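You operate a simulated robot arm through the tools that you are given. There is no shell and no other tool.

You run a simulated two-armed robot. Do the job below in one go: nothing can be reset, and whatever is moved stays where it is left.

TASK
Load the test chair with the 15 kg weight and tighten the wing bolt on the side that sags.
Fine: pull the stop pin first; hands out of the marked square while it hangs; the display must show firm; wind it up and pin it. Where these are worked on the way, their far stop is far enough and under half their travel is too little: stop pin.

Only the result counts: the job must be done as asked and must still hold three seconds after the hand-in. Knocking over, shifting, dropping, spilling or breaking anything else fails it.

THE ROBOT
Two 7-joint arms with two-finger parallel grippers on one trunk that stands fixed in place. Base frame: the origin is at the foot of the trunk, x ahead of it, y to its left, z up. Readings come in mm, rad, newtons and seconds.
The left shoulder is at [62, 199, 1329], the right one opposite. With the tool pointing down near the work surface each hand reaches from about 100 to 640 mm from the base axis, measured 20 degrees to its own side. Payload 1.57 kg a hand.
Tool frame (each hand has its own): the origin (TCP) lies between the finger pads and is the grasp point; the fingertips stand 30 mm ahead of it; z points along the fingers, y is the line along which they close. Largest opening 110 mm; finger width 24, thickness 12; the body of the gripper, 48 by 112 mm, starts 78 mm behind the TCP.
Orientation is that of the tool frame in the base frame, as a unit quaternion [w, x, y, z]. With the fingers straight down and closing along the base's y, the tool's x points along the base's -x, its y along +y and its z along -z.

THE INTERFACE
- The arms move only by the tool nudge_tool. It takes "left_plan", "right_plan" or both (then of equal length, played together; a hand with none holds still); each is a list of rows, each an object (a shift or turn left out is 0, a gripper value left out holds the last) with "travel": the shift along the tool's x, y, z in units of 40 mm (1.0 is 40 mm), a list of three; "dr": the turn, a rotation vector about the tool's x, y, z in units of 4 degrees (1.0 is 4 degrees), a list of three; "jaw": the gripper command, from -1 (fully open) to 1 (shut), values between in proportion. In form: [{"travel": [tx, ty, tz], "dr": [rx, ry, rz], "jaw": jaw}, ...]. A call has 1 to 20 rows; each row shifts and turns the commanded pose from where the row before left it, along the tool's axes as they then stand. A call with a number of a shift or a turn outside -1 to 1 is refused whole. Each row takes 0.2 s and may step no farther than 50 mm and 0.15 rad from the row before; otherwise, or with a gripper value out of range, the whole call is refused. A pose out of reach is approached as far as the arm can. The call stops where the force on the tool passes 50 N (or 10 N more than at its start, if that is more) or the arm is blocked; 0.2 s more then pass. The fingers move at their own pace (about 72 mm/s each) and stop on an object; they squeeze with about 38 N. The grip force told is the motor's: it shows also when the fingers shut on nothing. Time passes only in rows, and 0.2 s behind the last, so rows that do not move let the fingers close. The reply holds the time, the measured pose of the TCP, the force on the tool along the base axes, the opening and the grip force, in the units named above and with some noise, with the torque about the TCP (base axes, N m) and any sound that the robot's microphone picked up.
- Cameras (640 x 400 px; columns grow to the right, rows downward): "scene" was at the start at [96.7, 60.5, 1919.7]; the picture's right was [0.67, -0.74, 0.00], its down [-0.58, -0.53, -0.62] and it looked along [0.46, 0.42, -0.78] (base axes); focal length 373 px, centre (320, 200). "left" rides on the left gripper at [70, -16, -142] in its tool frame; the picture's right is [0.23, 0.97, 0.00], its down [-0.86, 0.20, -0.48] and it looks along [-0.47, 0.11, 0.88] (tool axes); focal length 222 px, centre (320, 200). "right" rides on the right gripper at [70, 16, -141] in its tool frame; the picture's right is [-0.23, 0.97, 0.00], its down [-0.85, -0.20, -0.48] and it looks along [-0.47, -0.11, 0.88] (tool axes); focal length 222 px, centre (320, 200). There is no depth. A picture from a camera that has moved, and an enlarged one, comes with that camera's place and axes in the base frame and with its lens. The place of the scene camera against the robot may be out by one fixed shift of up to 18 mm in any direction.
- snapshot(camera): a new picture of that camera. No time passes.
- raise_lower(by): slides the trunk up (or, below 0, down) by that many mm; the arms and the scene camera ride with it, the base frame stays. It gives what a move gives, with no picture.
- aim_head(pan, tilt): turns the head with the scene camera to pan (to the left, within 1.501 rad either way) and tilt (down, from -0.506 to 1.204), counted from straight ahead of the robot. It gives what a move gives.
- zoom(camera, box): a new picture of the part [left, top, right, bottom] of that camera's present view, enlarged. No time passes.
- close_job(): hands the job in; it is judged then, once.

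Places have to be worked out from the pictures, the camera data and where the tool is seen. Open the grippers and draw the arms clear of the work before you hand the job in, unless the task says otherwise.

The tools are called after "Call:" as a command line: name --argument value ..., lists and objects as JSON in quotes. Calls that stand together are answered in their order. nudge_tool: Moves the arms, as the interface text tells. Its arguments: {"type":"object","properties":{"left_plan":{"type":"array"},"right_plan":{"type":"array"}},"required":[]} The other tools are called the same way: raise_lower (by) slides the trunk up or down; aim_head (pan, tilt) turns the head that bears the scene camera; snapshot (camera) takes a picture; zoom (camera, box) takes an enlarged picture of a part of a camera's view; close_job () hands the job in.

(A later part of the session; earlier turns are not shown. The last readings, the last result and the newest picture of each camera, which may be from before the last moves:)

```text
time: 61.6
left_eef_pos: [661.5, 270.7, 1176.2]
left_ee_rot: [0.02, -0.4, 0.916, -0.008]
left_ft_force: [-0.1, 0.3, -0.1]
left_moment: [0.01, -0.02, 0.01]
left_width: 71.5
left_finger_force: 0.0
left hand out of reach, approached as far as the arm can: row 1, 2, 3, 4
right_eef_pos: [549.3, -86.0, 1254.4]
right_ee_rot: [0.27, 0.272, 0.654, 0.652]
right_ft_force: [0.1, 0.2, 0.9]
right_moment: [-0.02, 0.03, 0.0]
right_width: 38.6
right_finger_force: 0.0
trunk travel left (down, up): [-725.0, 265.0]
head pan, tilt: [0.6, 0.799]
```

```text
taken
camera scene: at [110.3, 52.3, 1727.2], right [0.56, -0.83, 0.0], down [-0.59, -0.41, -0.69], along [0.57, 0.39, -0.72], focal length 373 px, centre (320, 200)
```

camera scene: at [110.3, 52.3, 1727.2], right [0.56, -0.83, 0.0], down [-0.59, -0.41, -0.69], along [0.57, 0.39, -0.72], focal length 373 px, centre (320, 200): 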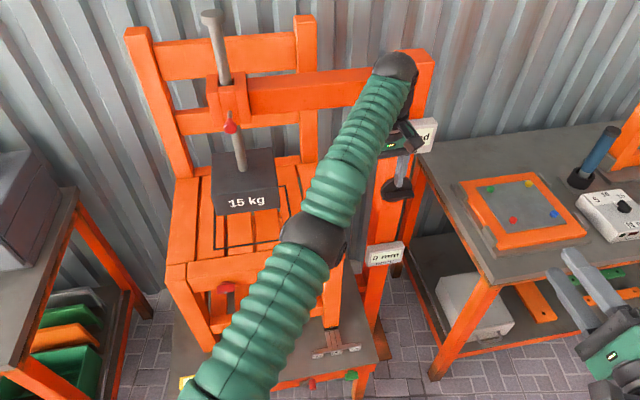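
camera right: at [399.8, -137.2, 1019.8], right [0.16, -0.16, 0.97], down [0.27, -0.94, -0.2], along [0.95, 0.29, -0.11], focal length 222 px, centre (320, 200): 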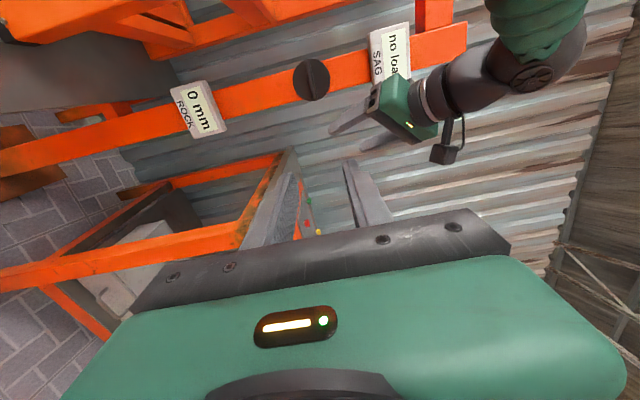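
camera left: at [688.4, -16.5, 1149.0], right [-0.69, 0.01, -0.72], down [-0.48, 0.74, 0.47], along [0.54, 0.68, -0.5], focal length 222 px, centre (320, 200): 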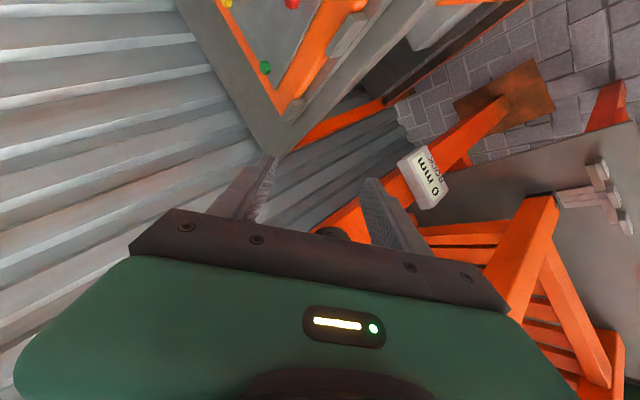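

The hand slides along the edge of its reach without bending the elbow. I raise the trunk the rest of the way for height, then swing the hand back left and down over free space so the elbow can bend.

Call:
raise_lower --by 260

Call:
nudge_tool --left_plan '[{"travel": [0.9, 0.3, 0.3]}, {"travel": [0.9, 0.3, 0.3]}, {"travel": [0.9, 0.3, 0.3]}, {"travel": [0.9, 0.3, 0.3]}, {"travel": [0.9, 0.3, 0.3]}, {"travel": [0.9, 0.3, 0.3]}, {"travel": [0.9, 0.3, 0.3]}, {"travel": [0.9, 0.3, 0.3]}]'

Call:
snapshot --camera "scene"

```text
time: 64.3
left_eef_pos: [661.0, 273.0, 1436.5]
left_ee_rot: [0.02, -0.4, 0.916, -0.008]
left_ft_force: [0.8, 0.0, 1.0]
left_moment: [0.02, 0.01, -0.01]
left_width: 71.6
left_finger_force: 0.0
right_eef_pos: [549.5, -86.2, 1514.5]
right_ee_rot: [0.269, 0.272, 0.654, 0.653]
right_ft_force: [0.7, -0.2, -0.3]
right_moment: [-0.01, 0.02, 0.0]
right_width: 38.6
right_finger_force: 0.1
trunk travel left (down, up): [-985.0, 5.0]
head pan, tilt: [0.6, 0.799]
```

```text
time: 66.1
left_eef_pos: [669.7, 158.4, 1414.9]
left_ee_rot: [0.019, -0.399, 0.917, -0.008]
left_ft_force: [0.4, 0.0, -0.5]
left_moment: [0.01, 0.0, 0.0]
left_width: 71.4
left_finger_force: 0.0
left hand out of reach, approached as far as the arm can: row 1, 2, 3, 4, 5, 6, 7, 8
right_eef_pos: [549.2, -86.8, 1514.5]
right_ee_rot: [0.269, 0.271, 0.653, 0.654]
right_ft_force: [0.3, 0.3, 0.1]
right_moment: [0.06, 0.0, 0.0]
right_width: 38.5
right_finger_force: 0.1
trunk travel left (down, up): [-985.0, 5.0]
head pan, tilt: [0.6, 0.799]
```

```text
taken
camera scene: at [110.1, 50.6, 1987.3], right [0.56, -0.83, 0.0], down [-0.59, -0.4, -0.7], along [0.57, 0.39, -0.72], focal length 373 px, centre (320, 200)
```

scene: 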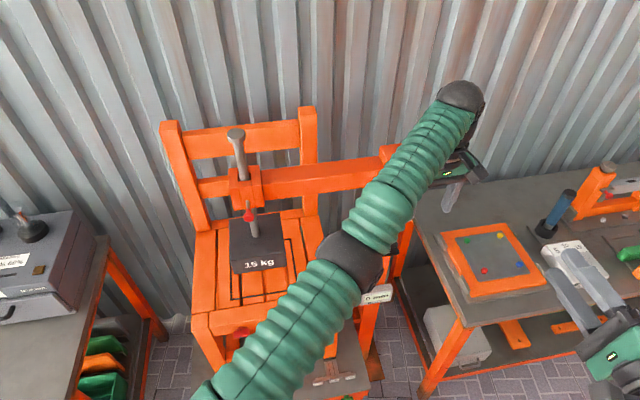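

The hand pivots toward the target direction instead of folding. Here (F = 585, R = 361) the space straight below is free, so I lower the hand a long way to work some bend into the elbow.

Call:
nudge_tool --left_plan '[{"travel": [0, 0, 1]}, {"travel": [0, 0, 1]}, {"travel": [0, 0, 1]}, {"travel": [0, 0, 1]}, {"travel": [0, 0, 1]}, {"travel": [0, 0, 1]}, {"travel": [0, 0, 1]}, {"travel": [0, 0, 1]}, {"travel": [0, 0, 1]}]'

Call:
snapshot --camera "scene"

```text
time: 68.1
left_eef_pos: [666.8, 158.4, 1065.8]
left_ee_rot: [0.02, -0.399, 0.917, -0.008]
left_ft_force: [1.1, -0.1, 0.1]
left_moment: [0.01, -0.03, 0.01]
left_width: 71.2
left_finger_force: 0.1
left hand out of reach, approached as far as the arm can: row 1, 2, 4, 6, 7, 8, 9
right_eef_pos: [550.6, -86.0, 1515.1]
right_ee_rot: [0.27, 0.271, 0.653, 0.653]
right_ft_force: [1.0, -0.7, 0.5]
right_moment: [0.01, 0.0, -0.01]
right_width: 38.4
right_finger_force: 0.1
trunk travel left (down, up): [-985.0, 5.0]
head pan, tilt: [0.6, 0.799]
```

```text
taken
camera scene: at [110.3, 52.1, 1987.3], right [0.56, -0.83, 0.0], down [-0.59, -0.41, -0.7], along [0.57, 0.39, -0.72], focal length 373 px, centre (320, 200)
```

scene: 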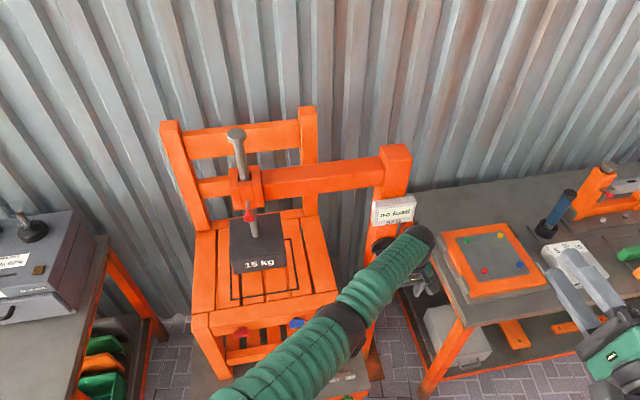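

Two of those rows were reached exactly, so the elbow has begun to bend. I now move the hand straight in toward the shoulder at this height.

Call:
nudge_tool --left_plan '[{"travel": [0.6, 0.68, 0]}, {"travel": [0.6, 0.68, 0]}, {"travel": [0.6, 0.68, 0]}, {"travel": [0.6, 0.68, 0]}, {"travel": [0.6, 0.68, 0]}]'

Call:
snapshot --camera "scene"

```text
time: 69.3
left_eef_pos: [652.9, 154.2, 1022.7]
left_ee_rot: [0.018, -0.399, 0.917, -0.007]
left_ft_force: [1.0, -0.2, 0.3]
left_moment: [0.02, -0.01, 0.0]
left_width: 71.6
left_finger_force: 0.0
left hand out of reach, approached as far as the arm can: row 1, 2, 3, 4, 5
right_eef_pos: [549.8, -87.0, 1514.9]
right_ee_rot: [0.27, 0.271, 0.653, 0.654]
right_ft_force: [-0.5, 0.0, 0.4]
right_moment: [-0.03, -0.01, 0.01]
right_width: 38.7
right_finger_force: 0.1
trunk travel left (down, up): [-985.0, 5.0]
head pan, tilt: [0.6, 0.799]
```

```text
taken
camera scene: at [109.8, 51.6, 1987.3], right [0.56, -0.83, 0.0], down [-0.59, -0.4, -0.7], along [0.57, 0.39, -0.72], focal length 373 px, centre (320, 200)
```

scene: 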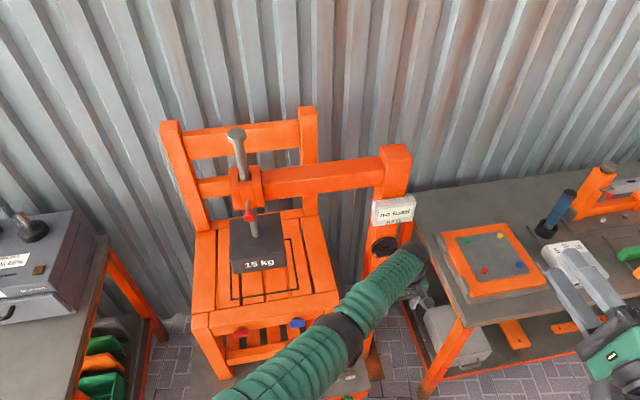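

The elbow still will not fold from dead straight. Its earlier bend was to the right and down, so I sweep the hand to the right with a slight inward component, over free floor, to bend it that way.

Call:
nudge_tool --left_plan '[{"travel": [0.95, -0.44, 0.2]}, {"travel": [0.95, -0.44, 0.2]}, {"travel": [0.95, -0.44, 0.2]}, {"travel": [0.95, -0.44, 0.2]}]'

Call:
snapshot --camera "scene"

```text
time: 70.3
left_eef_pos: [603.5, -6.9, 986.8]
left_ee_rot: [0.02, -0.4, 0.916, -0.007]
left_ft_force: [-0.8, 0.2, -0.3]
left_moment: [0.01, -0.01, -0.03]
left_width: 71.3
left_finger_force: 0.0
left hand out of reach, approached as far as the arm can: row 1
right_eef_pos: [550.0, -88.3, 1513.5]
right_ee_rot: [0.269, 0.272, 0.653, 0.654]
right_ft_force: [1.0, -0.2, 0.0]
right_moment: [0.0, 0.0, 0.0]
right_width: 38.4
right_finger_force: 0.0
trunk travel left (down, up): [-985.0, 5.0]
head pan, tilt: [0.6, 0.799]
```

```text
taken
camera scene: at [109.1, 48.0, 1987.4], right [0.57, -0.82, 0.0], down [-0.59, -0.4, -0.7], along [0.57, 0.4, -0.72], focal length 373 px, centre (320, 200)
```

scene: 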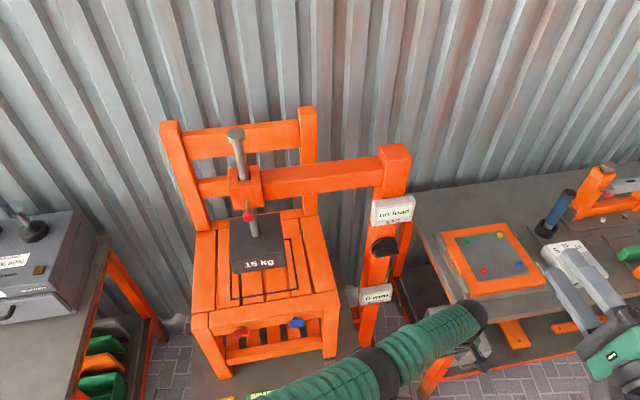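

Three of four rows were reached this time, so the elbow is free again. I continue backwards with more inward motion.

Call:
nudge_tool --left_plan '[{"travel": [0.75, 0.2, 0.2]}, {"travel": [0.75, 0.2, 0.2]}, {"travel": [0.75, 0.3, 0.2]}, {"travel": [0.75, 0.4, 0.2]}]'

Call:
snapshot --camera "scene"

```text
time: 71.5
left_eef_pos: [618.7, -40.3, 996.7]
left_ee_rot: [0.06, -0.458, 0.885, -0.049]
left_ft_force: [0.2, 0.0, -0.3]
left_moment: [0.01, -0.05, 0.02]
left_width: 71.4
left_finger_force: 0.1
left hand out of reach, approached as far as the arm can: row 1, 2, 3, 4
right_eef_pos: [546.6, -87.4, 1514.7]
right_ee_rot: [0.27, 0.271, 0.654, 0.653]
right_ft_force: [-0.4, -0.5, 0.6]
right_moment: [0.02, 0.03, 0.01]
right_width: 38.8
right_finger_force: 0.0
trunk travel left (down, up): [-985.0, 5.0]
head pan, tilt: [0.6, 0.799]
stopped in row 4 (left hand): the arm was blocked; the commanded pose is now the measured one
```

```text
taken
camera scene: at [109.2, 50.4, 1987.3], right [0.56, -0.83, 0.0], down [-0.59, -0.4, -0.7], along [0.57, 0.39, -0.72], focal length 373 px, centre (320, 200)
```

scene: 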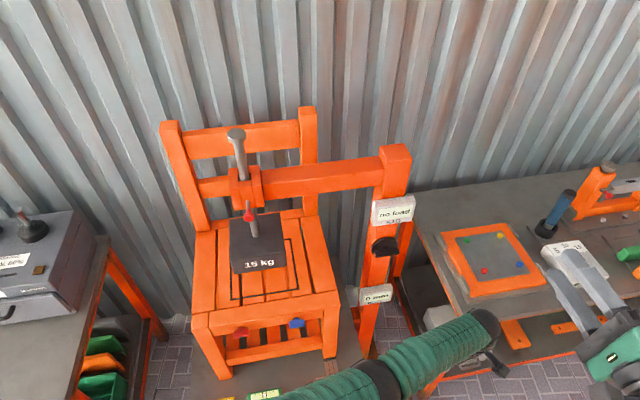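

That was the arm's own joint limit again (no contact). The elbow did bend while the hand passed the shoulder's level, so I return up and left to just above that level, restoring the straight-down orientation on the way.

Call:
nudge_tool --left_plan '[{"travel": [-0.26, 0.19, -0.9], "dr": [-0.18, 0.095, 0.22]}, {"travel": [-0.26, 0.19, -0.9], "dr": [-0.18, 0.095, 0.22]}, {"travel": [-0.26, 0.19, -0.9], "dr": [-0.18, 0.095, 0.22]}, {"travel": [-0.26, 0.19, -0.9], "dr": [-0.18, 0.095, 0.22]}, {"travel": [-0.26, 0.19, -0.9], "dr": [-0.18, 0.095, 0.22]}, {"travel": [-0.26, 0.19, -0.9], "dr": [-0.18, 0.095, 0.22]}, {"travel": [-0.26, 0.19, -0.9], "dr": [-0.18, 0.095, 0.22]}, {"travel": [-0.26, 0.19, -0.9], "dr": [-0.18, 0.095, 0.22]}, {"travel": [-0.26, 0.19, -0.9], "dr": [-0.18, 0.095, 0.22]}, {"travel": [-0.26, 0.19, -0.9], "dr": [-0.18, 0.095, 0.22]}, {"travel": [-0.26, 0.19, -0.9], "dr": [-0.18, 0.095, 0.22]}]'

Call:
snapshot --camera "scene"

```text
time: 73.9
left_eef_pos: [660.7, 79.6, 1357.3]
left_ee_rot: [-0.004, -0.38, 0.925, 0.007]
left_ft_force: [0.1, -0.5, 0.6]
left_moment: [0.01, -0.01, 0.01]
left_width: 71.2
left_finger_force: 0.0
left hand out of reach, approached as far as the arm can: row 1, 2, 3, 4, 5, 6, 7, 10, 11
right_eef_pos: [546.0, -86.2, 1515.5]
right_ee_rot: [0.27, 0.271, 0.654, 0.653]
right_ft_force: [-0.4, 0.3, -0.3]
right_moment: [0.0, -0.02, 0.02]
right_width: 38.2
right_finger_force: 0.1
trunk travel left (down, up): [-985.0, 5.0]
head pan, tilt: [0.6, 0.799]
```

```text
taken
camera scene: at [108.7, 51.9, 1987.3], right [0.56, -0.83, 0.0], down [-0.59, -0.4, -0.7], along [0.57, 0.39, -0.72], focal length 373 px, centre (320, 200)
```

scene: 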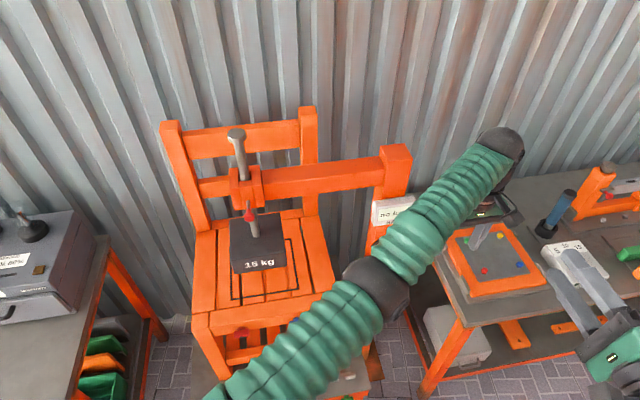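

The wrist is now about 620 mm from the shoulder, slightly inside its limit. I lower gently through the shoulder's level with a small inward drift to increase the bend.

Call:
nudge_tool --left_plan '[{"travel": [0.05, 0.08, 0.5]}, {"travel": [0.05, 0.08, 0.5]}, {"travel": [0.08, 0.12, 0.5]}, {"travel": [0.1, 0.15, 0.5]}, {"travel": [0.15, 0.2, 0.4]}, {"travel": [0.2, 0.3, 0.3]}, {"travel": [0.25, 0.35, 0.2]}, {"travel": [0.3, 0.4, 0.1]}]'

Call:
snapshot --camera "scene"

```text
time: 75.7
left_eef_pos: [669.0, 77.3, 1239.2]
left_ee_rot: [-0.005, -0.381, 0.924, 0.006]
left_ft_force: [-0.3, -0.9, 0.6]
left_moment: [0.0, -0.02, -0.01]
left_width: 71.3
left_finger_force: 0.0
left hand out of reach, approached as far as the arm can: row 1, 2, 3, 4, 5, 6, 7, 8
right_eef_pos: [546.4, -86.7, 1515.1]
right_ee_rot: [0.271, 0.27, 0.653, 0.654]
right_ft_force: [-0.2, 0.2, 0.0]
right_moment: [-0.02, -0.03, 0.0]
right_width: 38.5
right_finger_force: 0.0
trunk travel left (down, up): [-985.0, 5.0]
head pan, tilt: [0.6, 0.799]
```

```text
taken
camera scene: at [110.0, 51.0, 1987.3], right [0.56, -0.83, 0.0], down [-0.59, -0.4, -0.7], along [0.57, 0.39, -0.72], focal length 373 px, centre (320, 200)
```

scene: 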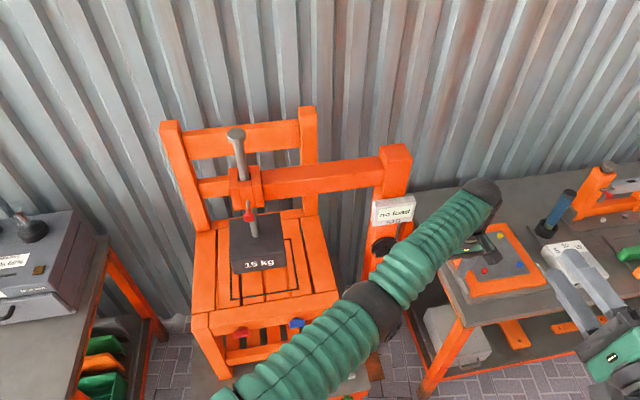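

The arm stays at the rim of its reach, perhaps because a wrist joint is at its limit with the hand yawed 45° against the arm. I turn the hand about its own axis back toward the arm's heading and see whether that frees it.

Call:
nudge_tool --left_plan '[{"dr": [0, 0, 1]}, {"dr": [0, 0, 1]}, {"dr": [0, 0, 1]}, {"dr": [0, 0, 1]}, {"dr": [0, 0, 1]}, {"dr": [0, 0, 1]}, {"dr": [0, 0, 1]}, {"dr": [0, 0, 1]}, {"dr": [0, 0, 1]}, {"dr": [0, 0, 1]}, {"dr": [0, 0, 1]}, {"dr": [0, 0, 1]}]'

Call:
nudge_tool --left_plan '[{"travel": [0.8, 0.2, 0]}, {"travel": [0.8, 0.2, 0]}, {"travel": [0.8, 0.2, 0]}]'

Call:
snapshot --camera "scene"

```text
time: 78.3
left_eef_pos: [670.3, 76.5, 1239.7]
left_ee_rot: [-0.007, 0.028, 1.0, 0.004]
left_ft_force: [0.1, 1.2, -0.5]
left_moment: [-0.01, -0.02, 0.01]
left_width: 71.1
left_finger_force: 0.0
right_eef_pos: [547.1, -86.9, 1514.6]
right_ee_rot: [0.27, 0.27, 0.654, 0.654]
right_ft_force: [0.5, -0.2, 0.4]
right_moment: [-0.01, 0.0, -0.01]
right_width: 38.5
right_finger_force: 0.0
trunk travel left (down, up): [-985.0, 5.0]
head pan, tilt: [0.6, 0.799]
```

```text
time: 79.1
left_eef_pos: [670.4, 76.5, 1240.1]
left_ee_rot: [-0.006, 0.028, 1.0, 0.005]
left_ft_force: [0.3, 0.3, -0.6]
left_moment: [0.02, -0.02, -0.01]
left_width: 71.5
left_finger_force: 0.1
left hand out of reach, approached as far as the arm can: row 1, 2, 3
right_eef_pos: [547.5, -85.9, 1514.6]
right_ee_rot: [0.27, 0.27, 0.653, 0.654]
right_ft_force: [0.7, -0.5, -0.2]
right_moment: [0.03, -0.02, -0.01]
right_width: 38.6
right_finger_force: 0.1
trunk travel left (down, up): [-985.0, 5.0]
head pan, tilt: [0.6, 0.799]
```

```text
taken
camera scene: at [109.9, 51.0, 1987.3], right [0.56, -0.83, 0.0], down [-0.59, -0.4, -0.7], along [0.57, 0.39, -0.72], focal length 373 px, centre (320, 200)
```

scene: 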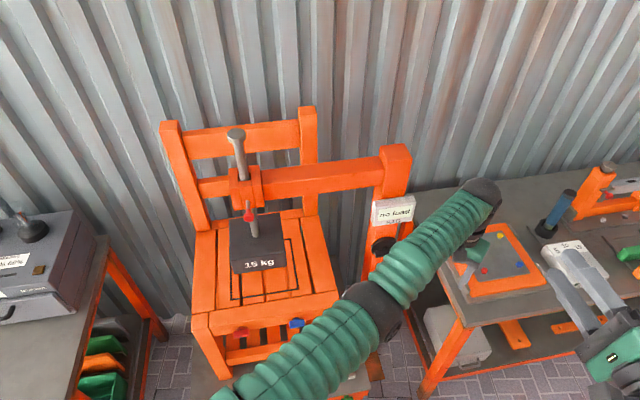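

Turning the wrist worked, but a straight inward command moves nothing, so the elbow sits exactly at its straight stop. I test sideways combinations: first up with an inward part.

Call:
nudge_tool --left_plan '[{"travel": [0.5, 0, -0.8]}, {"travel": [0.5, 0, -0.8]}, {"travel": [0.5, 0, -0.8]}]'

Call:
nudge_tool --left_plan '[{"travel": [0.5, 0.8, 0]}, {"travel": [0.5, 0.8, 0]}, {"travel": [0.5, 0.8, 0]}]'

Call:
nudge_tool --left_plan '[{"travel": [0.5, 0, 0.8]}, {"travel": [0.5, 0, 0.8]}, {"travel": [0.5, 0, 0.8]}]'

```text
time: 79.9
left_eef_pos: [658.5, 69.3, 1342.2]
left_ee_rot: [-0.007, 0.026, 1.0, 0.005]
left_ft_force: [0.3, 0.3, -0.2]
left_moment: [0.04, -0.04, -0.01]
left_width: 71.6
left_finger_force: 0.0
left hand out of reach, approached as far as the arm can: row 1, 2, 3
right_eef_pos: [546.1, -87.1, 1516.0]
right_ee_rot: [0.271, 0.27, 0.653, 0.654]
right_ft_force: [0.8, 0.2, 0.8]
right_moment: [0.01, 0.02, 0.0]
right_width: 38.5
right_finger_force: 0.1
trunk travel left (down, up): [-985.0, 5.0]
head pan, tilt: [0.6, 0.799]
```

```text
time: 80.7
left_eef_pos: [670.3, 164.6, 1355.3]
left_ee_rot: [-0.007, 0.029, 1.0, 0.003]
left_ft_force: [-0.7, 0.8, 0.1]
left_moment: [-0.01, -0.01, 0.04]
left_width: 71.5
left_finger_force: 0.0
left hand out of reach, approached as far as the arm can: row 1, 2, 3
right_eef_pos: [546.6, -84.0, 1515.1]
right_ee_rot: [0.271, 0.27, 0.653, 0.653]
right_ft_force: [-0.2, 0.1, -0.3]
right_moment: [0.01, 0.0, -0.03]
right_width: 38.6
right_finger_force: 0.0
trunk travel left (down, up): [-985.0, 5.0]
head pan, tilt: [0.6, 0.799]
```

```text
time: 81.5
left_eef_pos: [681.5, 166.2, 1264.5]
left_ee_rot: [-0.007, 0.027, 1.0, 0.004]
left_ft_force: [0.6, 0.3, -0.1]
left_moment: [-0.02, 0.01, -0.03]
left_width: 71.7
left_finger_force: 0.0
left hand out of reach, approached as far as the arm can: row 1, 2, 3
right_eef_pos: [547.8, -86.9, 1513.8]
right_ee_rot: [0.27, 0.271, 0.653, 0.653]
right_ft_force: [0.2, -0.3, -0.5]
right_moment: [-0.02, 0.01, 0.04]
right_width: 38.5
right_finger_force: 0.0
trunk travel left (down, up): [-985.0, 5.0]
head pan, tilt: [0.6, 0.799]
```

All three slide along the rim. I test the remaining direction, right with an inward part.

Call:
nudge_tool --left_plan '[{"travel": [0.5, -0.8, 0]}, {"travel": [0.5, -0.8, 0]}, {"travel": [0.5, -0.8, 0]}]'

Call:
snapshot --camera "scene"

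```text
time: 82.3
left_eef_pos: [665.9, 59.0, 1267.0]
left_ee_rot: [-0.008, 0.027, 1.0, 0.006]
left_ft_force: [-0.2, -0.6, -0.7]
left_moment: [0.0, -0.03, -0.01]
left_width: 71.7
left_finger_force: 0.0
left hand out of reach, approached as far as the arm can: row 1, 2, 3
right_eef_pos: [546.9, -90.2, 1515.1]
right_ee_rot: [0.27, 0.27, 0.652, 0.654]
right_ft_force: [-1.2, -0.1, 0.7]
right_moment: [-0.01, 0.0, 0.03]
right_width: 38.6
right_finger_force: 0.0
trunk travel left (down, up): [-985.0, 5.0]
head pan, tilt: [0.6, 0.799]
```

```text
taken
camera scene: at [109.6, 46.7, 1987.4], right [0.57, -0.82, 0.0], down [-0.59, -0.4, -0.7], along [0.57, 0.4, -0.72], focal length 373 px, centre (320, 200)
```

scene: 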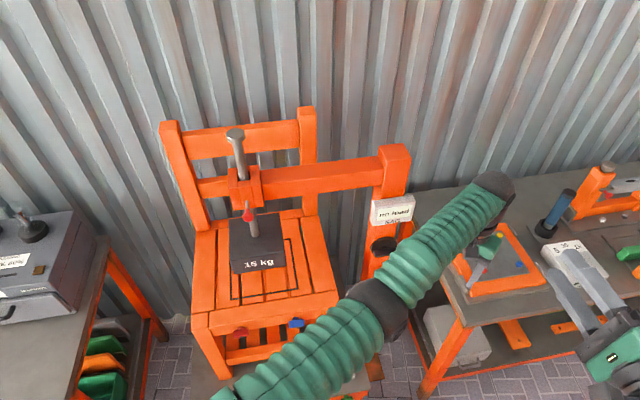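

Still on the rim. If I tilt the hand to point back under the forearm until the wrist alone cannot do it, the elbow has to help, so I pitch the tool backward here in free space.

Call:
nudge_tool --left_plan '[{"dr": [0, 1, 0]}, {"dr": [0, 1, 0]}, {"dr": [0, 1, 0]}, {"dr": [0, 1, 0]}, {"dr": [0, 1, 0]}, {"dr": [0, 1, 0]}, {"dr": [0, 1, 0]}, {"dr": [0, 1, 0]}, {"dr": [0, 1, 0]}, {"dr": [0, 1, 0]}, {"dr": [0, 1, 0]}, {"dr": [0, 1, 0]}]'

Call:
snapshot --camera "scene"

```text
time: 84.9
left_eef_pos: [557.8, 93.5, 1283.5]
left_ee_rot: [-0.248, 0.026, 0.968, 0.011]
left_ft_force: [0.8, 0.6, 0.3]
left_moment: [0.0, 0.0, 0.01]
left_width: 71.6
left_finger_force: 0.2
left hand out of reach, approached as far as the arm can: row 1, 2, 3, 4, 5, 6, 7, 8, 9, 10, 11, 12
right_eef_pos: [547.3, -87.0, 1516.0]
right_ee_rot: [0.271, 0.27, 0.653, 0.653]
right_ft_force: [-0.6, -0.3, -0.4]
right_moment: [-0.01, -0.03, 0.0]
right_width: 38.3
right_finger_force: 0.1
trunk travel left (down, up): [-985.0, 5.0]
head pan, tilt: [0.6, 0.799]
```

```text
taken
camera scene: at [109.5, 51.4, 1987.3], right [0.56, -0.83, 0.0], down [-0.59, -0.4, -0.7], along [0.57, 0.39, -0.72], focal length 373 px, centre (320, 200)
```

scene: 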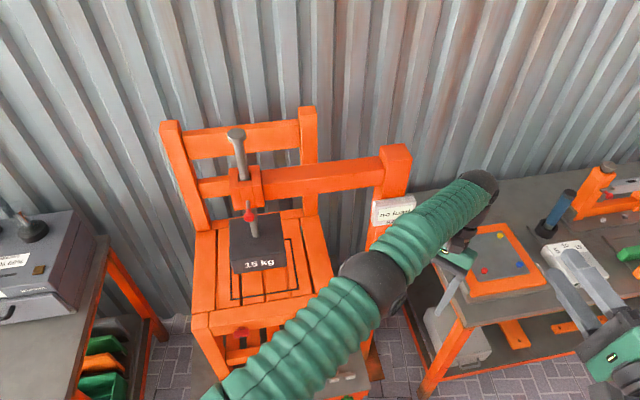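

The wrist limit was reached and the elbow has now bent: the wrist is about 579 mm from the shoulder instead of 620. I draw the hand inward right away while it is bent.

Call:
nudge_tool --left_plan '[{"travel": [0.7, 0.1, 0.4]}, {"travel": [0.7, 0.1, 0.4]}, {"travel": [0.7, 0.1, 0.4]}, {"travel": [0.7, 0.1, 0.4]}, {"travel": [0.7, 0.1, 0.4]}]'

Call:
snapshot --camera "scene"

```text
time: 86.1
left_eef_pos: [396.0, 125.1, 1281.4]
left_ee_rot: [-0.246, 0.025, 0.969, 0.009]
left_ft_force: [0.0, -0.5, 0.5]
left_moment: [-0.01, 0.01, -0.01]
left_width: 71.5
left_finger_force: 0.1
right_eef_pos: [545.3, -85.0, 1516.5]
right_ee_rot: [0.271, 0.269, 0.653, 0.654]
right_ft_force: [-0.1, -0.2, -0.4]
right_moment: [0.01, 0.0, -0.03]
right_width: 38.6
right_finger_force: 0.0
trunk travel left (down, up): [-985.0, 5.0]
head pan, tilt: [0.6, 0.799]
```

```text
taken
camera scene: at [106.1, 52.2, 1987.4], right [0.56, -0.83, 0.0], down [-0.59, -0.41, -0.7], along [0.57, 0.39, -0.72], focal length 373 px, centre (320, 200)
```

scene: 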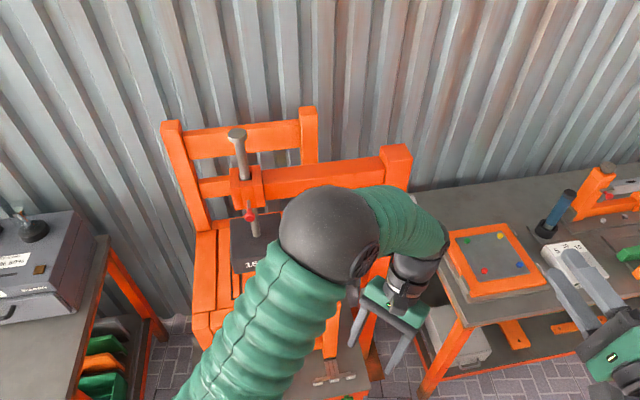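

The elbow is properly bent again and every row was reached; I will keep the arms away from full stretch from here on. I lower the trunk so the shoulder suits the knob's height (about z = 1000), with the left hand over free floor in front of the bench.

Call:
raise_lower --by -460

Call:
nudge_tool --left_plan '[{"travel": [-0.05, 0.65, -0.78]}, {"travel": [-0.05, 0.65, -0.78]}, {"travel": [-0.05, 0.65, -0.78]}, {"dr": [-0.259, -0.984, -0.441]}, {"dr": [-0.259, -0.984, -0.441]}, {"dr": [-0.259, -0.984, -0.441]}, {"dr": [-0.259, -0.984, -0.441]}, {"dr": [-0.259, -0.984, -0.441]}, {"dr": [-0.259, -0.984, -0.441]}, {"dr": [-0.259, -0.984, -0.441]}, {"dr": [-0.259, -0.984, -0.441]}, {"dr": [-0.259, -0.984, -0.441]}, {"dr": [-0.259, -0.984, -0.441]}]'

Call:
snapshot --camera "scene"

```text
refused: -460 is not a number from -400 to 400
```

```text
time: 88.9
left_eef_pos: [450.6, 197.6, 1360.5]
left_ee_rot: [0.1, -0.097, 0.982, 0.124]
left_ft_force: [-0.4, 0.1, 0.2]
left_moment: [0.02, 0.03, -0.02]
left_width: 71.8
left_finger_force: 0.1
right_eef_pos: [547.3, -87.3, 1515.7]
right_ee_rot: [0.271, 0.27, 0.654, 0.653]
right_ft_force: [0.1, 0.1, -0.7]
right_moment: [0.0, 0.03, 0.0]
right_width: 38.4
right_finger_force: 0.0
trunk travel left (down, up): [-985.0, 5.0]
head pan, tilt: [0.6, 0.799]
```

```text
taken
camera scene: at [107.1, 51.2, 1987.4], right [0.56, -0.83, 0.0], down [-0.59, -0.4, -0.7], along [0.57, 0.39, -0.72], focal length 373 px, centre (320, 200)
```

scene: 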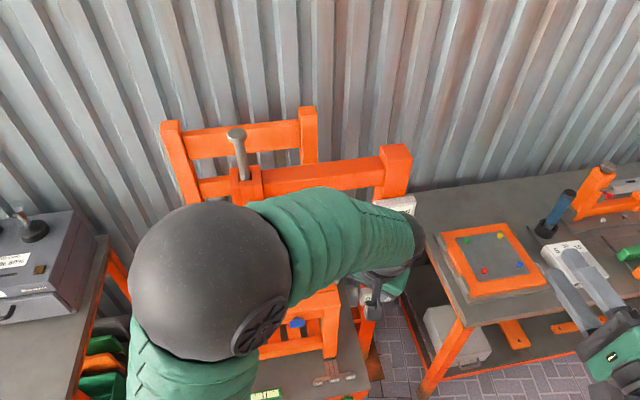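

The single trunk step was too big and was refused, but the hand motion was done safely up here. I finish the turn to point forward, then lower the trunk in two steps.

Call:
nudge_tool --left_plan '[{"dr": [-0.259, -0.984, -0.441]}, {"dr": [-0.259, -0.984, -0.441]}, {"dr": [-0.259, -0.984, -0.441]}, {"dr": [-0.259, -0.984, -0.441]}, {"dr": [-0.259, -0.984, -0.441]}, {"dr": [-0.259, -0.984, -0.441]}, {"dr": [-0.259, -0.984, -0.441]}, {"dr": [-0.259, -0.984, -0.441]}, {"dr": [-0.259, -0.984, -0.441]}]'

Call:
nudge_tool --left_plan '[{"dr": [-0.259, -0.984, -0.441]}, {"dr": [-0.259, -0.984, -0.441]}, {"dr": [-0.259, -0.984, -0.441]}, {"dr": [-0.259, -0.984, -0.441]}, {"dr": [-0.259, -0.984, -0.441]}, {"dr": [-0.259, -0.984, -0.441]}, {"dr": [-0.259, -0.984, -0.441]}, {"dr": [-0.259, -0.984, -0.441]}, {"dr": [-0.259, -0.984, -0.441]}]'

Call:
snapshot --camera "scene"

Call:
snapshot --camera "left"

```text
time: 90.9
left_eef_pos: [452.4, 196.3, 1361.1]
left_ee_rot: [0.401, -0.193, 0.871, 0.21]
left_ft_force: [-1.1, 0.1, 0.4]
left_moment: [-0.01, 0.03, 0.02]
left_width: 71.6
left_finger_force: 0.0
right_eef_pos: [547.6, -86.6, 1514.7]
right_ee_rot: [0.27, 0.27, 0.653, 0.654]
right_ft_force: [-1.3, -1.2, 0.1]
right_moment: [0.03, 0.0, -0.03]
right_width: 38.4
right_finger_force: 0.0
trunk travel left (down, up): [-985.0, 5.0]
head pan, tilt: [0.6, 0.799]
```

```text
time: 92.9
left_eef_pos: [463.9, 200.2, 1368.3]
left_ee_rot: [0.652, -0.269, 0.654, 0.272]
left_ft_force: [0.3, 0.6, 0.7]
left_moment: [0.0, 0.0, -0.05]
left_width: 71.6
left_finger_force: 0.1
left hand out of reach, approached as far as the arm can: row 9
right_eef_pos: [547.3, -83.8, 1515.9]
right_ee_rot: [0.271, 0.27, 0.654, 0.652]
right_ft_force: [-0.3, 0.3, 0.1]
right_moment: [0.01, -0.02, 0.01]
right_width: 38.5
right_finger_force: 0.0
trunk travel left (down, up): [-985.0, 5.0]
head pan, tilt: [0.6, 0.799]
```

```text
taken
camera scene: at [109.3, 55.9, 1987.2], right [0.57, -0.82, 0.0], down [-0.59, -0.41, -0.69], along [0.57, 0.39, -0.72], focal length 373 px, centre (320, 200)
```

scene: 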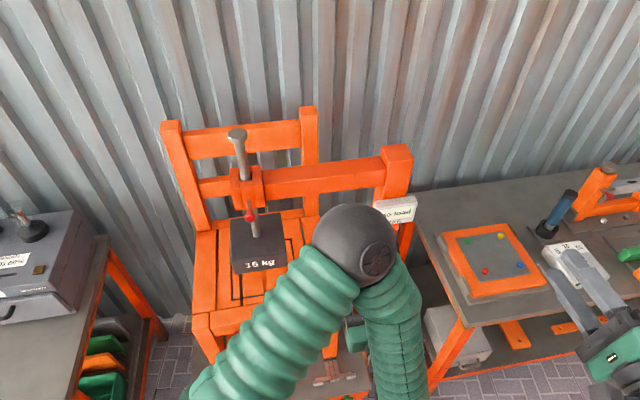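

```text
taken
camera left: at [373.8, 86.9, 1297.4], right [-0.69, 0.69, -0.22], down [-0.48, -0.2, 0.86], along [0.55, 0.7, 0.47], focal length 222 px, centre (320, 200)
```

left: 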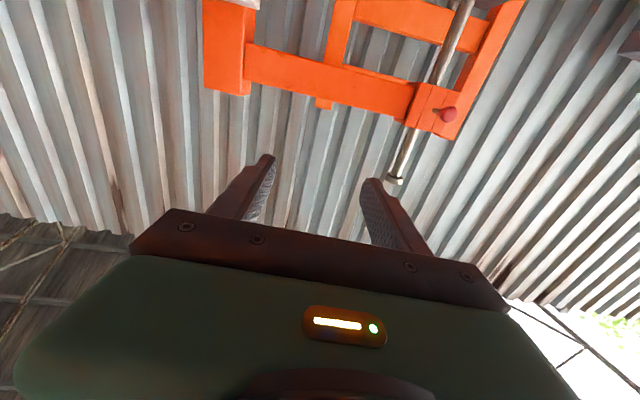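

Both arms are in order: the left hand points forward at (464, 200, 1368). I first move the right hand farther right and back so the left arm has room, then lower the trunk.

Call:
nudge_tool --right_plan '[{"travel": [-0.9, 0, -0.7]}, {"travel": [-0.9, 0, -0.7]}, {"travel": [-0.9, 0, -0.7]}, {"travel": [-0.9, 0, -0.6]}, {"travel": [-0.9, 0, -0.5]}]'

Call:
raise_lower --by -380

Call:
snapshot --camera "scene"

Call:
snapshot --camera "right"

```text
time: 94.1
left_eef_pos: [464.9, 191.9, 1367.3]
left_ee_rot: [0.652, -0.267, 0.655, 0.273]
left_ft_force: [-0.6, -0.3, -0.5]
left_moment: [-0.02, -0.01, 0.0]
left_width: 71.5
left_finger_force: 0.0
right_eef_pos: [586.4, -311.4, 1514.3]
right_ee_rot: [0.269, 0.272, 0.653, 0.654]
right_ft_force: [-0.7, -0.9, -0.9]
right_moment: [0.0, -0.02, 0.02]
right_width: 38.7
right_finger_force: 0.1
trunk travel left (down, up): [-985.0, 5.0]
head pan, tilt: [0.6, 0.799]
```

```text
time: 97.8
left_eef_pos: [462.8, 194.5, 988.3]
left_ee_rot: [0.652, -0.267, 0.655, 0.272]
left_ft_force: [0.0, -0.7, -0.5]
left_moment: [0.02, 0.01, -0.02]
left_width: 71.5
left_finger_force: 0.0
right_eef_pos: [583.9, -306.7, 1136.4]
right_ee_rot: [0.27, 0.27, 0.653, 0.653]
right_ft_force: [0.4, 0.3, 0.6]
right_moment: [-0.02, 0.0, -0.05]
right_width: 38.3
right_finger_force: 0.1
trunk travel left (down, up): [-605.0, 385.0]
head pan, tilt: [0.6, 0.799]
```

```text
taken
camera scene: at [107.9, 49.9, 1607.4], right [0.56, -0.83, 0.0], down [-0.59, -0.4, -0.7], along [0.57, 0.39, -0.72], focal length 373 px, centre (320, 200)
```

scene: 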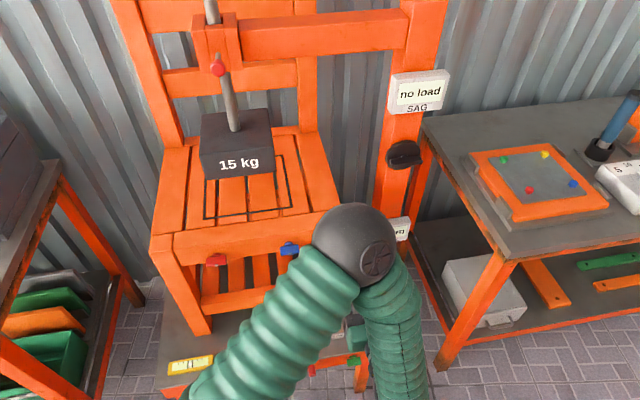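

```text
taken
camera right: at [434.7, -355.6, 1151.1], right [0.16, -0.16, 0.97], down [0.27, -0.94, -0.2], along [0.95, 0.29, -0.11], focal length 222 px, centre (320, 200)
```

right: 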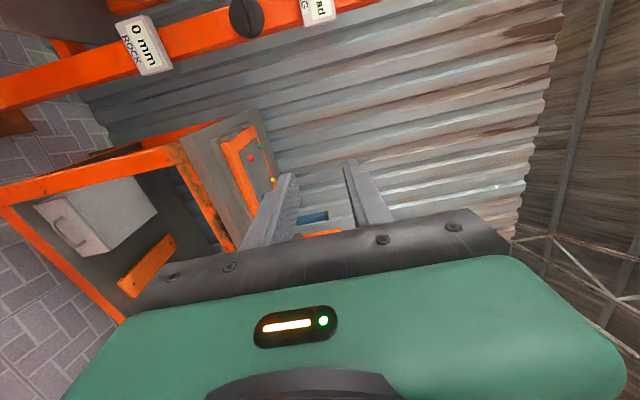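

The left hand is level with the knob. I shift it right and forward to a staging point at about F = 640, R = 382, z = 998.

Call:
nudge_tool --left_plan '[{"travel": [-0.04, -0.69, 0.5]}, {"travel": [-0.04, -0.69, 0.5]}, {"travel": [-0.04, -0.69, 0.5]}, {"travel": [-0.04, -0.69, 0.5]}, {"travel": [-0.04, -0.69, 0.5]}, {"travel": [-0.04, -0.69, 0.5]}, {"travel": [-0.04, -0.69, 0.5]}]'

Call:
snapshot --camera "scene"

Call:
snapshot --camera "left"

```text
time: 99.4
left_eef_pos: [700.9, 157.3, 994.1]
left_ee_rot: [0.652, -0.267, 0.655, 0.272]
left_ft_force: [0.5, -0.1, -0.5]
left_moment: [-0.01, 0.01, 0.02]
left_width: 71.4
left_finger_force: 0.1
right_eef_pos: [585.2, -306.2, 1134.9]
right_ee_rot: [0.27, 0.271, 0.653, 0.653]
right_ft_force: [-0.3, -0.3, 0.1]
right_moment: [-0.01, 0.01, -0.02]
right_width: 38.5
right_finger_force: 0.0
trunk travel left (down, up): [-605.0, 385.0]
head pan, tilt: [0.6, 0.799]
```

```text
taken
camera scene: at [109.9, 48.9, 1607.3], right [0.56, -0.83, 0.0], down [-0.59, -0.4, -0.7], along [0.57, 0.4, -0.72], focal length 373 px, centre (320, 200)
```

scene: 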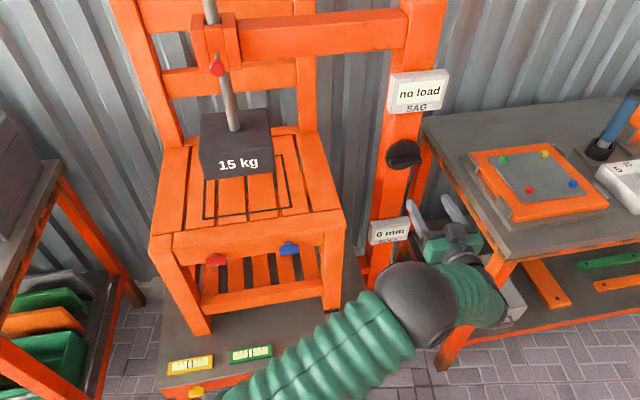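

```text
taken
camera left: at [610.8, 45.9, 925.4], right [-0.69, 0.69, -0.22], down [-0.47, -0.2, 0.86], along [0.55, 0.69, 0.47], focal length 222 px, centre (320, 200)
```

left: 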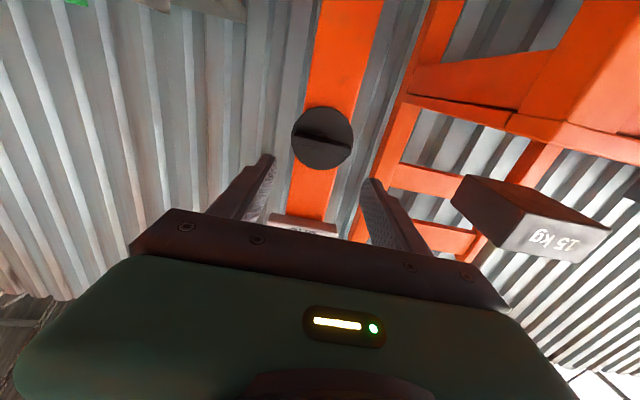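

The left camera confirms the knob at about R = 380, z = 1000. I roll the hand 90° about its axis so the fingers close vertically on the horizontal bar.

Call:
nudge_tool --left_plan '[{"dr": [0, 0, -1]}, {"dr": [0, 0, -1]}, {"dr": [0, 0, -1]}, {"dr": [0, 0, -1]}, {"dr": [0, 0, -1]}, {"dr": [0, 0, -1]}, {"dr": [0, 0, -1]}, {"dr": [0, 0, -1]}, {"dr": [0, 0, -1]}, {"dr": [0, 0, -1]}, {"dr": [0, 0, -1]}, {"dr": [0, 0, -1]}, {"dr": [0, 0, -1]}, {"dr": [0, 0, -1]}, {"dr": [0, 0, -1]}, {"dr": [0, 0, -1]}, {"dr": [0, 0, -1]}, {"dr": [0, 0, -1]}, {"dr": [0, 0, -1]}, {"dr": [0, 0, -1]}]'

Call:
snapshot --camera "left"

Call:
snapshot --camera "scene"

```text
time: 103.6
left_eef_pos: [743.1, 128.7, 1093.2]
left_ee_rot: [0.675, -0.619, 0.365, -0.166]
left_ft_force: [-0.1, 0.1, 0.3]
left_moment: [-0.04, -0.03, 0.03]
left_width: 71.8
left_finger_force: 0.1
left hand out of reach, approached as far as the arm can: row 8, 15, 16, 17, 18, 19, 20
right_eef_pos: [585.1, -306.9, 1135.8]
right_ee_rot: [0.27, 0.271, 0.653, 0.654]
right_ft_force: [0.1, -0.3, 0.1]
right_moment: [-0.01, 0.0, -0.01]
right_width: 38.5
right_finger_force: 0.0
trunk travel left (down, up): [-605.0, 385.0]
head pan, tilt: [0.6, 0.799]
```

```text
taken
camera left: at [694.2, -22.7, 1092.4], right [-0.07, 0.02, -1.0], down [-0.96, 0.27, 0.07], along [0.27, 0.96, 0.0], focal length 222 px, centre (320, 200)
```

left: 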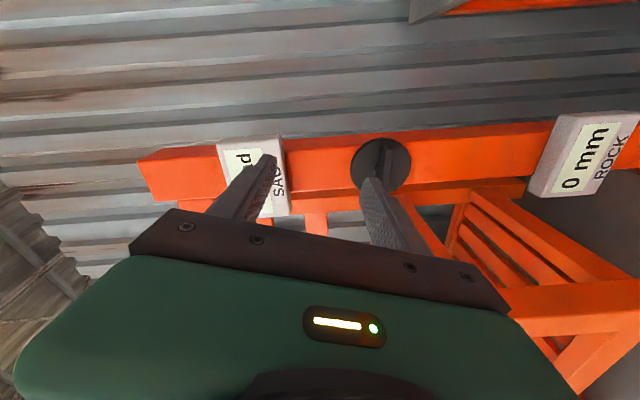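

```text
taken
camera scene: at [108.6, 48.9, 1607.3], right [0.56, -0.83, 0.0], down [-0.59, -0.4, -0.7], along [0.57, 0.4, -0.72], focal length 373 px, centre (320, 200)
```

scene: 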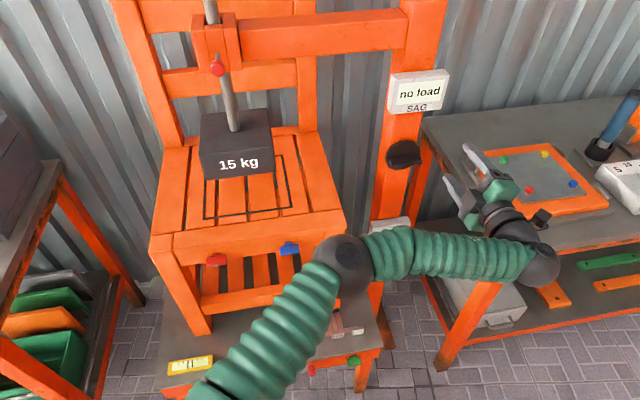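

Rolling that way hits a wrist limit at about 60°. I roll back and will use the opposite roll direction.

Call:
nudge_tool --left_plan '[{"dr": [0, 0, 1]}, {"dr": [0, 0, 1]}, {"dr": [0, 0, 1]}, {"dr": [0, 0, 1]}, {"dr": [0, 0, 1]}, {"dr": [0, 0, 1]}, {"dr": [0, 0, 1]}, {"dr": [0, 0, 1]}, {"dr": [0, 0, 1]}, {"dr": [0, 0, 1]}]'

Call:
snapshot --camera "scene"

```text
time: 105.8
left_eef_pos: [743.3, 129.8, 1092.7]
left_ee_rot: [0.698, -0.456, 0.548, 0.067]
left_ft_force: [0.1, -0.4, -0.1]
left_moment: [-0.03, 0.02, -0.02]
left_width: 71.5
left_finger_force: 0.1
right_eef_pos: [583.7, -306.7, 1135.5]
right_ee_rot: [0.27, 0.271, 0.652, 0.654]
right_ft_force: [-0.4, 0.3, -0.3]
right_moment: [-0.01, 0.0, 0.02]
right_width: 38.6
right_finger_force: 0.0
trunk travel left (down, up): [-605.0, 385.0]
head pan, tilt: [0.6, 0.799]
```

```text
taken
camera scene: at [108.7, 49.5, 1607.3], right [0.56, -0.83, 0.0], down [-0.59, -0.4, -0.7], along [0.57, 0.4, -0.72], focal length 373 px, centre (320, 200)
```

scene: 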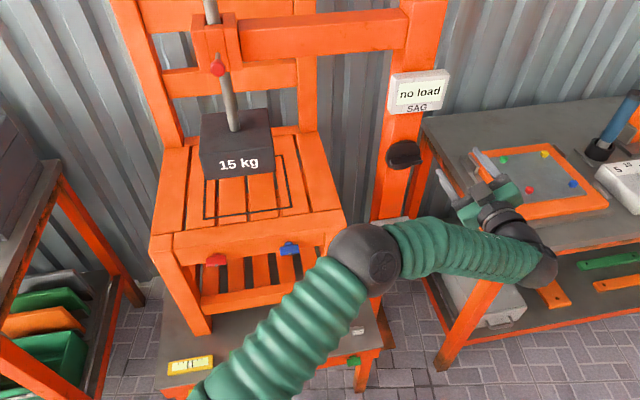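

The wrist followed back. I finish unrolling, return to the staging point (F ≈ 600, R ≈ 382, z ≈ 998), then start rolling the other way.

Call:
nudge_tool --left_plan '[{"dr": [0, 0, 0.952]}, {"dr": [0, 0, 0.952]}, {"dr": [0, 0, 0.952]}, {"dr": [0, 0, 0.952]}, {"dr": [0, 0, 0.952]}, {"dr": [0, 0, 0.952]}, {"dr": [0, 0, 0.952]}, {"dr": [0, 0, 0.952]}, {"dr": [0, 0, 0.952]}, {"travel": [0.8, 0.43, -0.17]}, {"travel": [0.8, 0.43, -0.17]}, {"travel": [0.77, 0.43, -0.17]}]'

Call:
nudge_tool --left_plan '[{"dr": [0, 0, 1]}, {"dr": [0, 0, 1]}, {"dr": [0, 0, 1]}, {"dr": [0, 0, 1]}, {"dr": [0, 0, 1]}, {"dr": [0, 0, 1]}, {"dr": [0, 0, 1]}, {"dr": [0, 0, 1]}, {"dr": [0, 0, 1]}, {"dr": [0, 0, 1]}, {"dr": [0, 0, 1]}, {"dr": [0, 0, 1]}]'

Call:
snapshot --camera "scene"

```text
time: 108.4
left_eef_pos: [691.0, 151.4, 1000.1]
left_ee_rot: [0.648, -0.275, 0.657, 0.27]
left_ft_force: [-0.6, 0.0, -0.6]
left_moment: [0.02, -0.04, -0.01]
left_width: 71.6
left_finger_force: 0.0
right_eef_pos: [584.9, -306.0, 1135.0]
right_ee_rot: [0.27, 0.272, 0.653, 0.654]
right_ft_force: [-0.2, 0.5, -0.2]
right_moment: [0.0, -0.01, 0.03]
right_width: 38.5
right_finger_force: 0.1
trunk travel left (down, up): [-605.0, 385.0]
head pan, tilt: [0.6, 0.799]
```

```text
time: 111.2
left_eef_pos: [694.3, 192.8, 1007.5]
left_ee_rot: [0.471, -0.015, 0.712, 0.521]
left_ft_force: [0.3, -0.8, -0.2]
left_moment: [-0.02, -0.01, 0.02]
left_width: 71.7
left_finger_force: 0.0
right_eef_pos: [581.9, -304.3, 1134.7]
right_ee_rot: [0.27, 0.27, 0.654, 0.653]
right_ft_force: [-0.4, -0.5, 0.9]
right_moment: [-0.01, 0.0, 0.01]
right_width: 38.8
right_finger_force: 0.1
trunk travel left (down, up): [-605.0, 385.0]
head pan, tilt: [0.6, 0.799]
stopped in row 12 (left hand): the arm was blocked; the commanded pose is now the measured one
```

```text
taken
camera scene: at [108.5, 49.6, 1605.0], right [0.56, -0.83, 0.0], down [-0.59, -0.4, -0.7], along [0.57, 0.4, -0.72], focal length 373 px, centre (320, 200)
```

scene: 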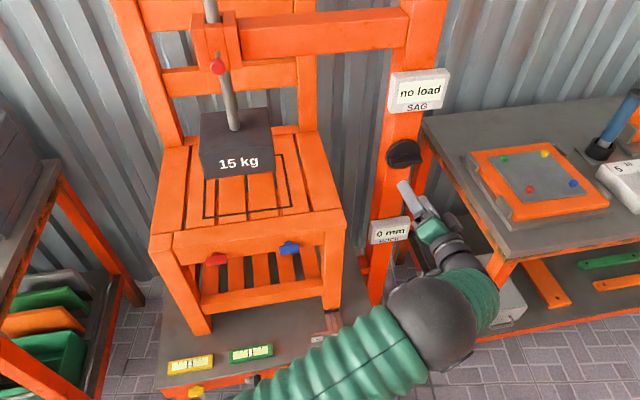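

The roll is limited to roughly ±45° here, so I will not grip the bar vertically. Instead I can push the bar's end round with closed fingertips. I unroll, and yaw the hand 20° to the right so the arm stays well inside its reach.

Call:
nudge_tool --left_plan '[{"dr": [0.07, -0.05, -0.97]}, {"dr": [0.07, -0.05, -0.97]}, {"dr": [0.07, -0.05, -0.97]}, {"dr": [0.07, -0.05, -0.97]}, {"dr": [0.07, -0.05, -0.97]}, {"dr": [0.07, -0.05, -0.97]}, {"dr": [0.07, -0.05, -0.97]}, {"dr": [0.07, -0.05, -0.97]}, {"dr": [0.07, -0.05, -0.97]}, {"dr": [0.07, -0.05, -0.97]}, {"dr": [0.07, -0.05, -0.97]}, {"dr": [0.07, -0.05, -0.97]}, {"dr": [1, 0, 0], "jaw": 1}, {"dr": [1, 0, 0], "jaw": 1}, {"dr": [1, 0, 0], "jaw": 1}, {"dr": [1, 0, 0], "jaw": 1}, {"dr": [1, 0, 0], "jaw": 1}]'

Call:
snapshot --camera "left"

Call:
snapshot --camera "scene"

```text
time: 114.0
left_eef_pos: [686.0, 285.6, 1010.7]
left_ee_rot: [0.643, -0.298, 0.64, 0.295]
left_ft_force: [-0.3, -0.7, 0.0]
left_moment: [0.02, 0.0, -0.02]
left_width: 10.0
left_finger_force: 0.2
right_eef_pos: [580.9, -302.2, 1135.8]
right_ee_rot: [0.273, 0.269, 0.653, 0.653]
right_ft_force: [-0.7, -0.1, 0.4]
right_moment: [-0.03, -0.02, 0.01]
right_width: 38.5
right_finger_force: 0.1
trunk travel left (down, up): [-605.0, 385.0]
head pan, tilt: [0.6, 0.799]
stopped in row 14 (left hand): the arm was blocked; the commanded pose is now the measured one
```

```text
taken
camera left: at [606.0, 166.2, 940.5], right [-0.74, 0.63, -0.23], down [-0.47, -0.23, 0.85], along [0.48, 0.74, 0.47], focal length 222 px, centre (320, 200)
```

left: 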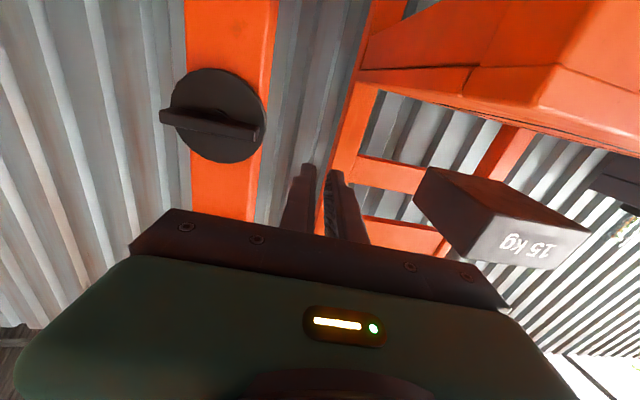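

```text
taken
camera scene: at [108.2, 50.8, 1604.6], right [0.56, -0.83, 0.0], down [-0.59, -0.4, -0.7], along [0.57, 0.39, -0.72], focal length 373 px, centre (320, 200)
```

scene: 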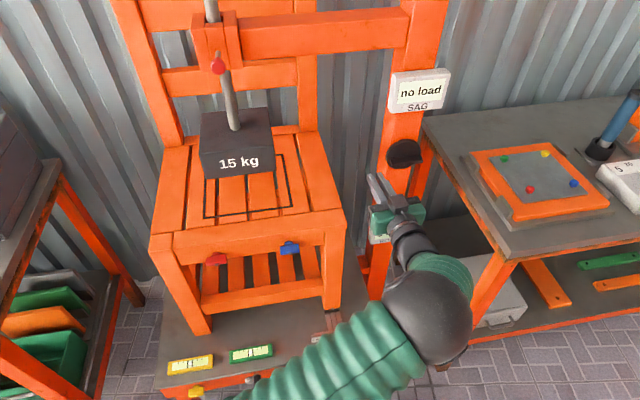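

The arm stalled once more without any tool force, probably near a wrist singularity, and the hand is at F = 687, R = 283. I move it gently right and slightly back and see that it follows.

Call:
nudge_tool --left_plan '[{"travel": [0, -0.6, -0.3]}, {"travel": [0, -0.6, -0.3]}, {"travel": [0, -0.6, -0.3]}, {"travel": [0, 0, 0]}]'

Call:
snapshot --camera "left"

```text
time: 115.2
left_eef_pos: [711.8, 276.9, 1031.0]
left_ee_rot: [0.635, -0.341, 0.616, 0.318]
left_ft_force: [-0.2, 1.0, 0.0]
left_moment: [-0.02, -0.04, -0.06]
left_width: 0.0
left_finger_force: 21.5
right_eef_pos: [577.3, -305.4, 1138.5]
right_ee_rot: [0.272, 0.269, 0.653, 0.654]
right_ft_force: [-0.6, -0.2, -0.2]
right_moment: [0.0, 0.01, -0.01]
right_width: 38.4
right_finger_force: 0.1
trunk travel left (down, up): [-605.0, 385.0]
head pan, tilt: [0.6, 0.799]
stopped in row 4 (left hand): the arm was blocked; the commanded pose is now the measured one
```

```text
taken
camera left: at [647.5, 149.2, 960.4], right [-0.79, 0.55, -0.26], down [-0.47, -0.27, 0.84], along [0.39, 0.79, 0.47], focal length 222 px, centre (320, 200)
```

left: 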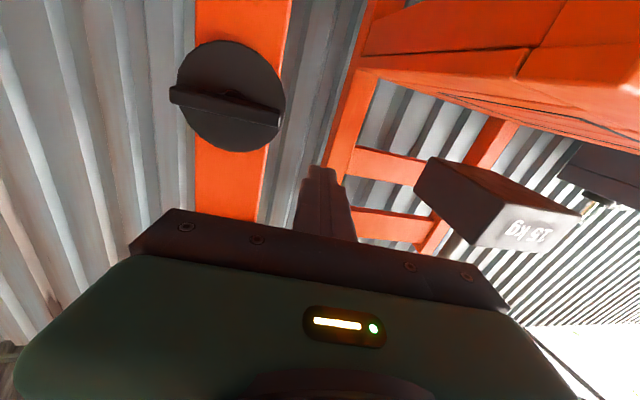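

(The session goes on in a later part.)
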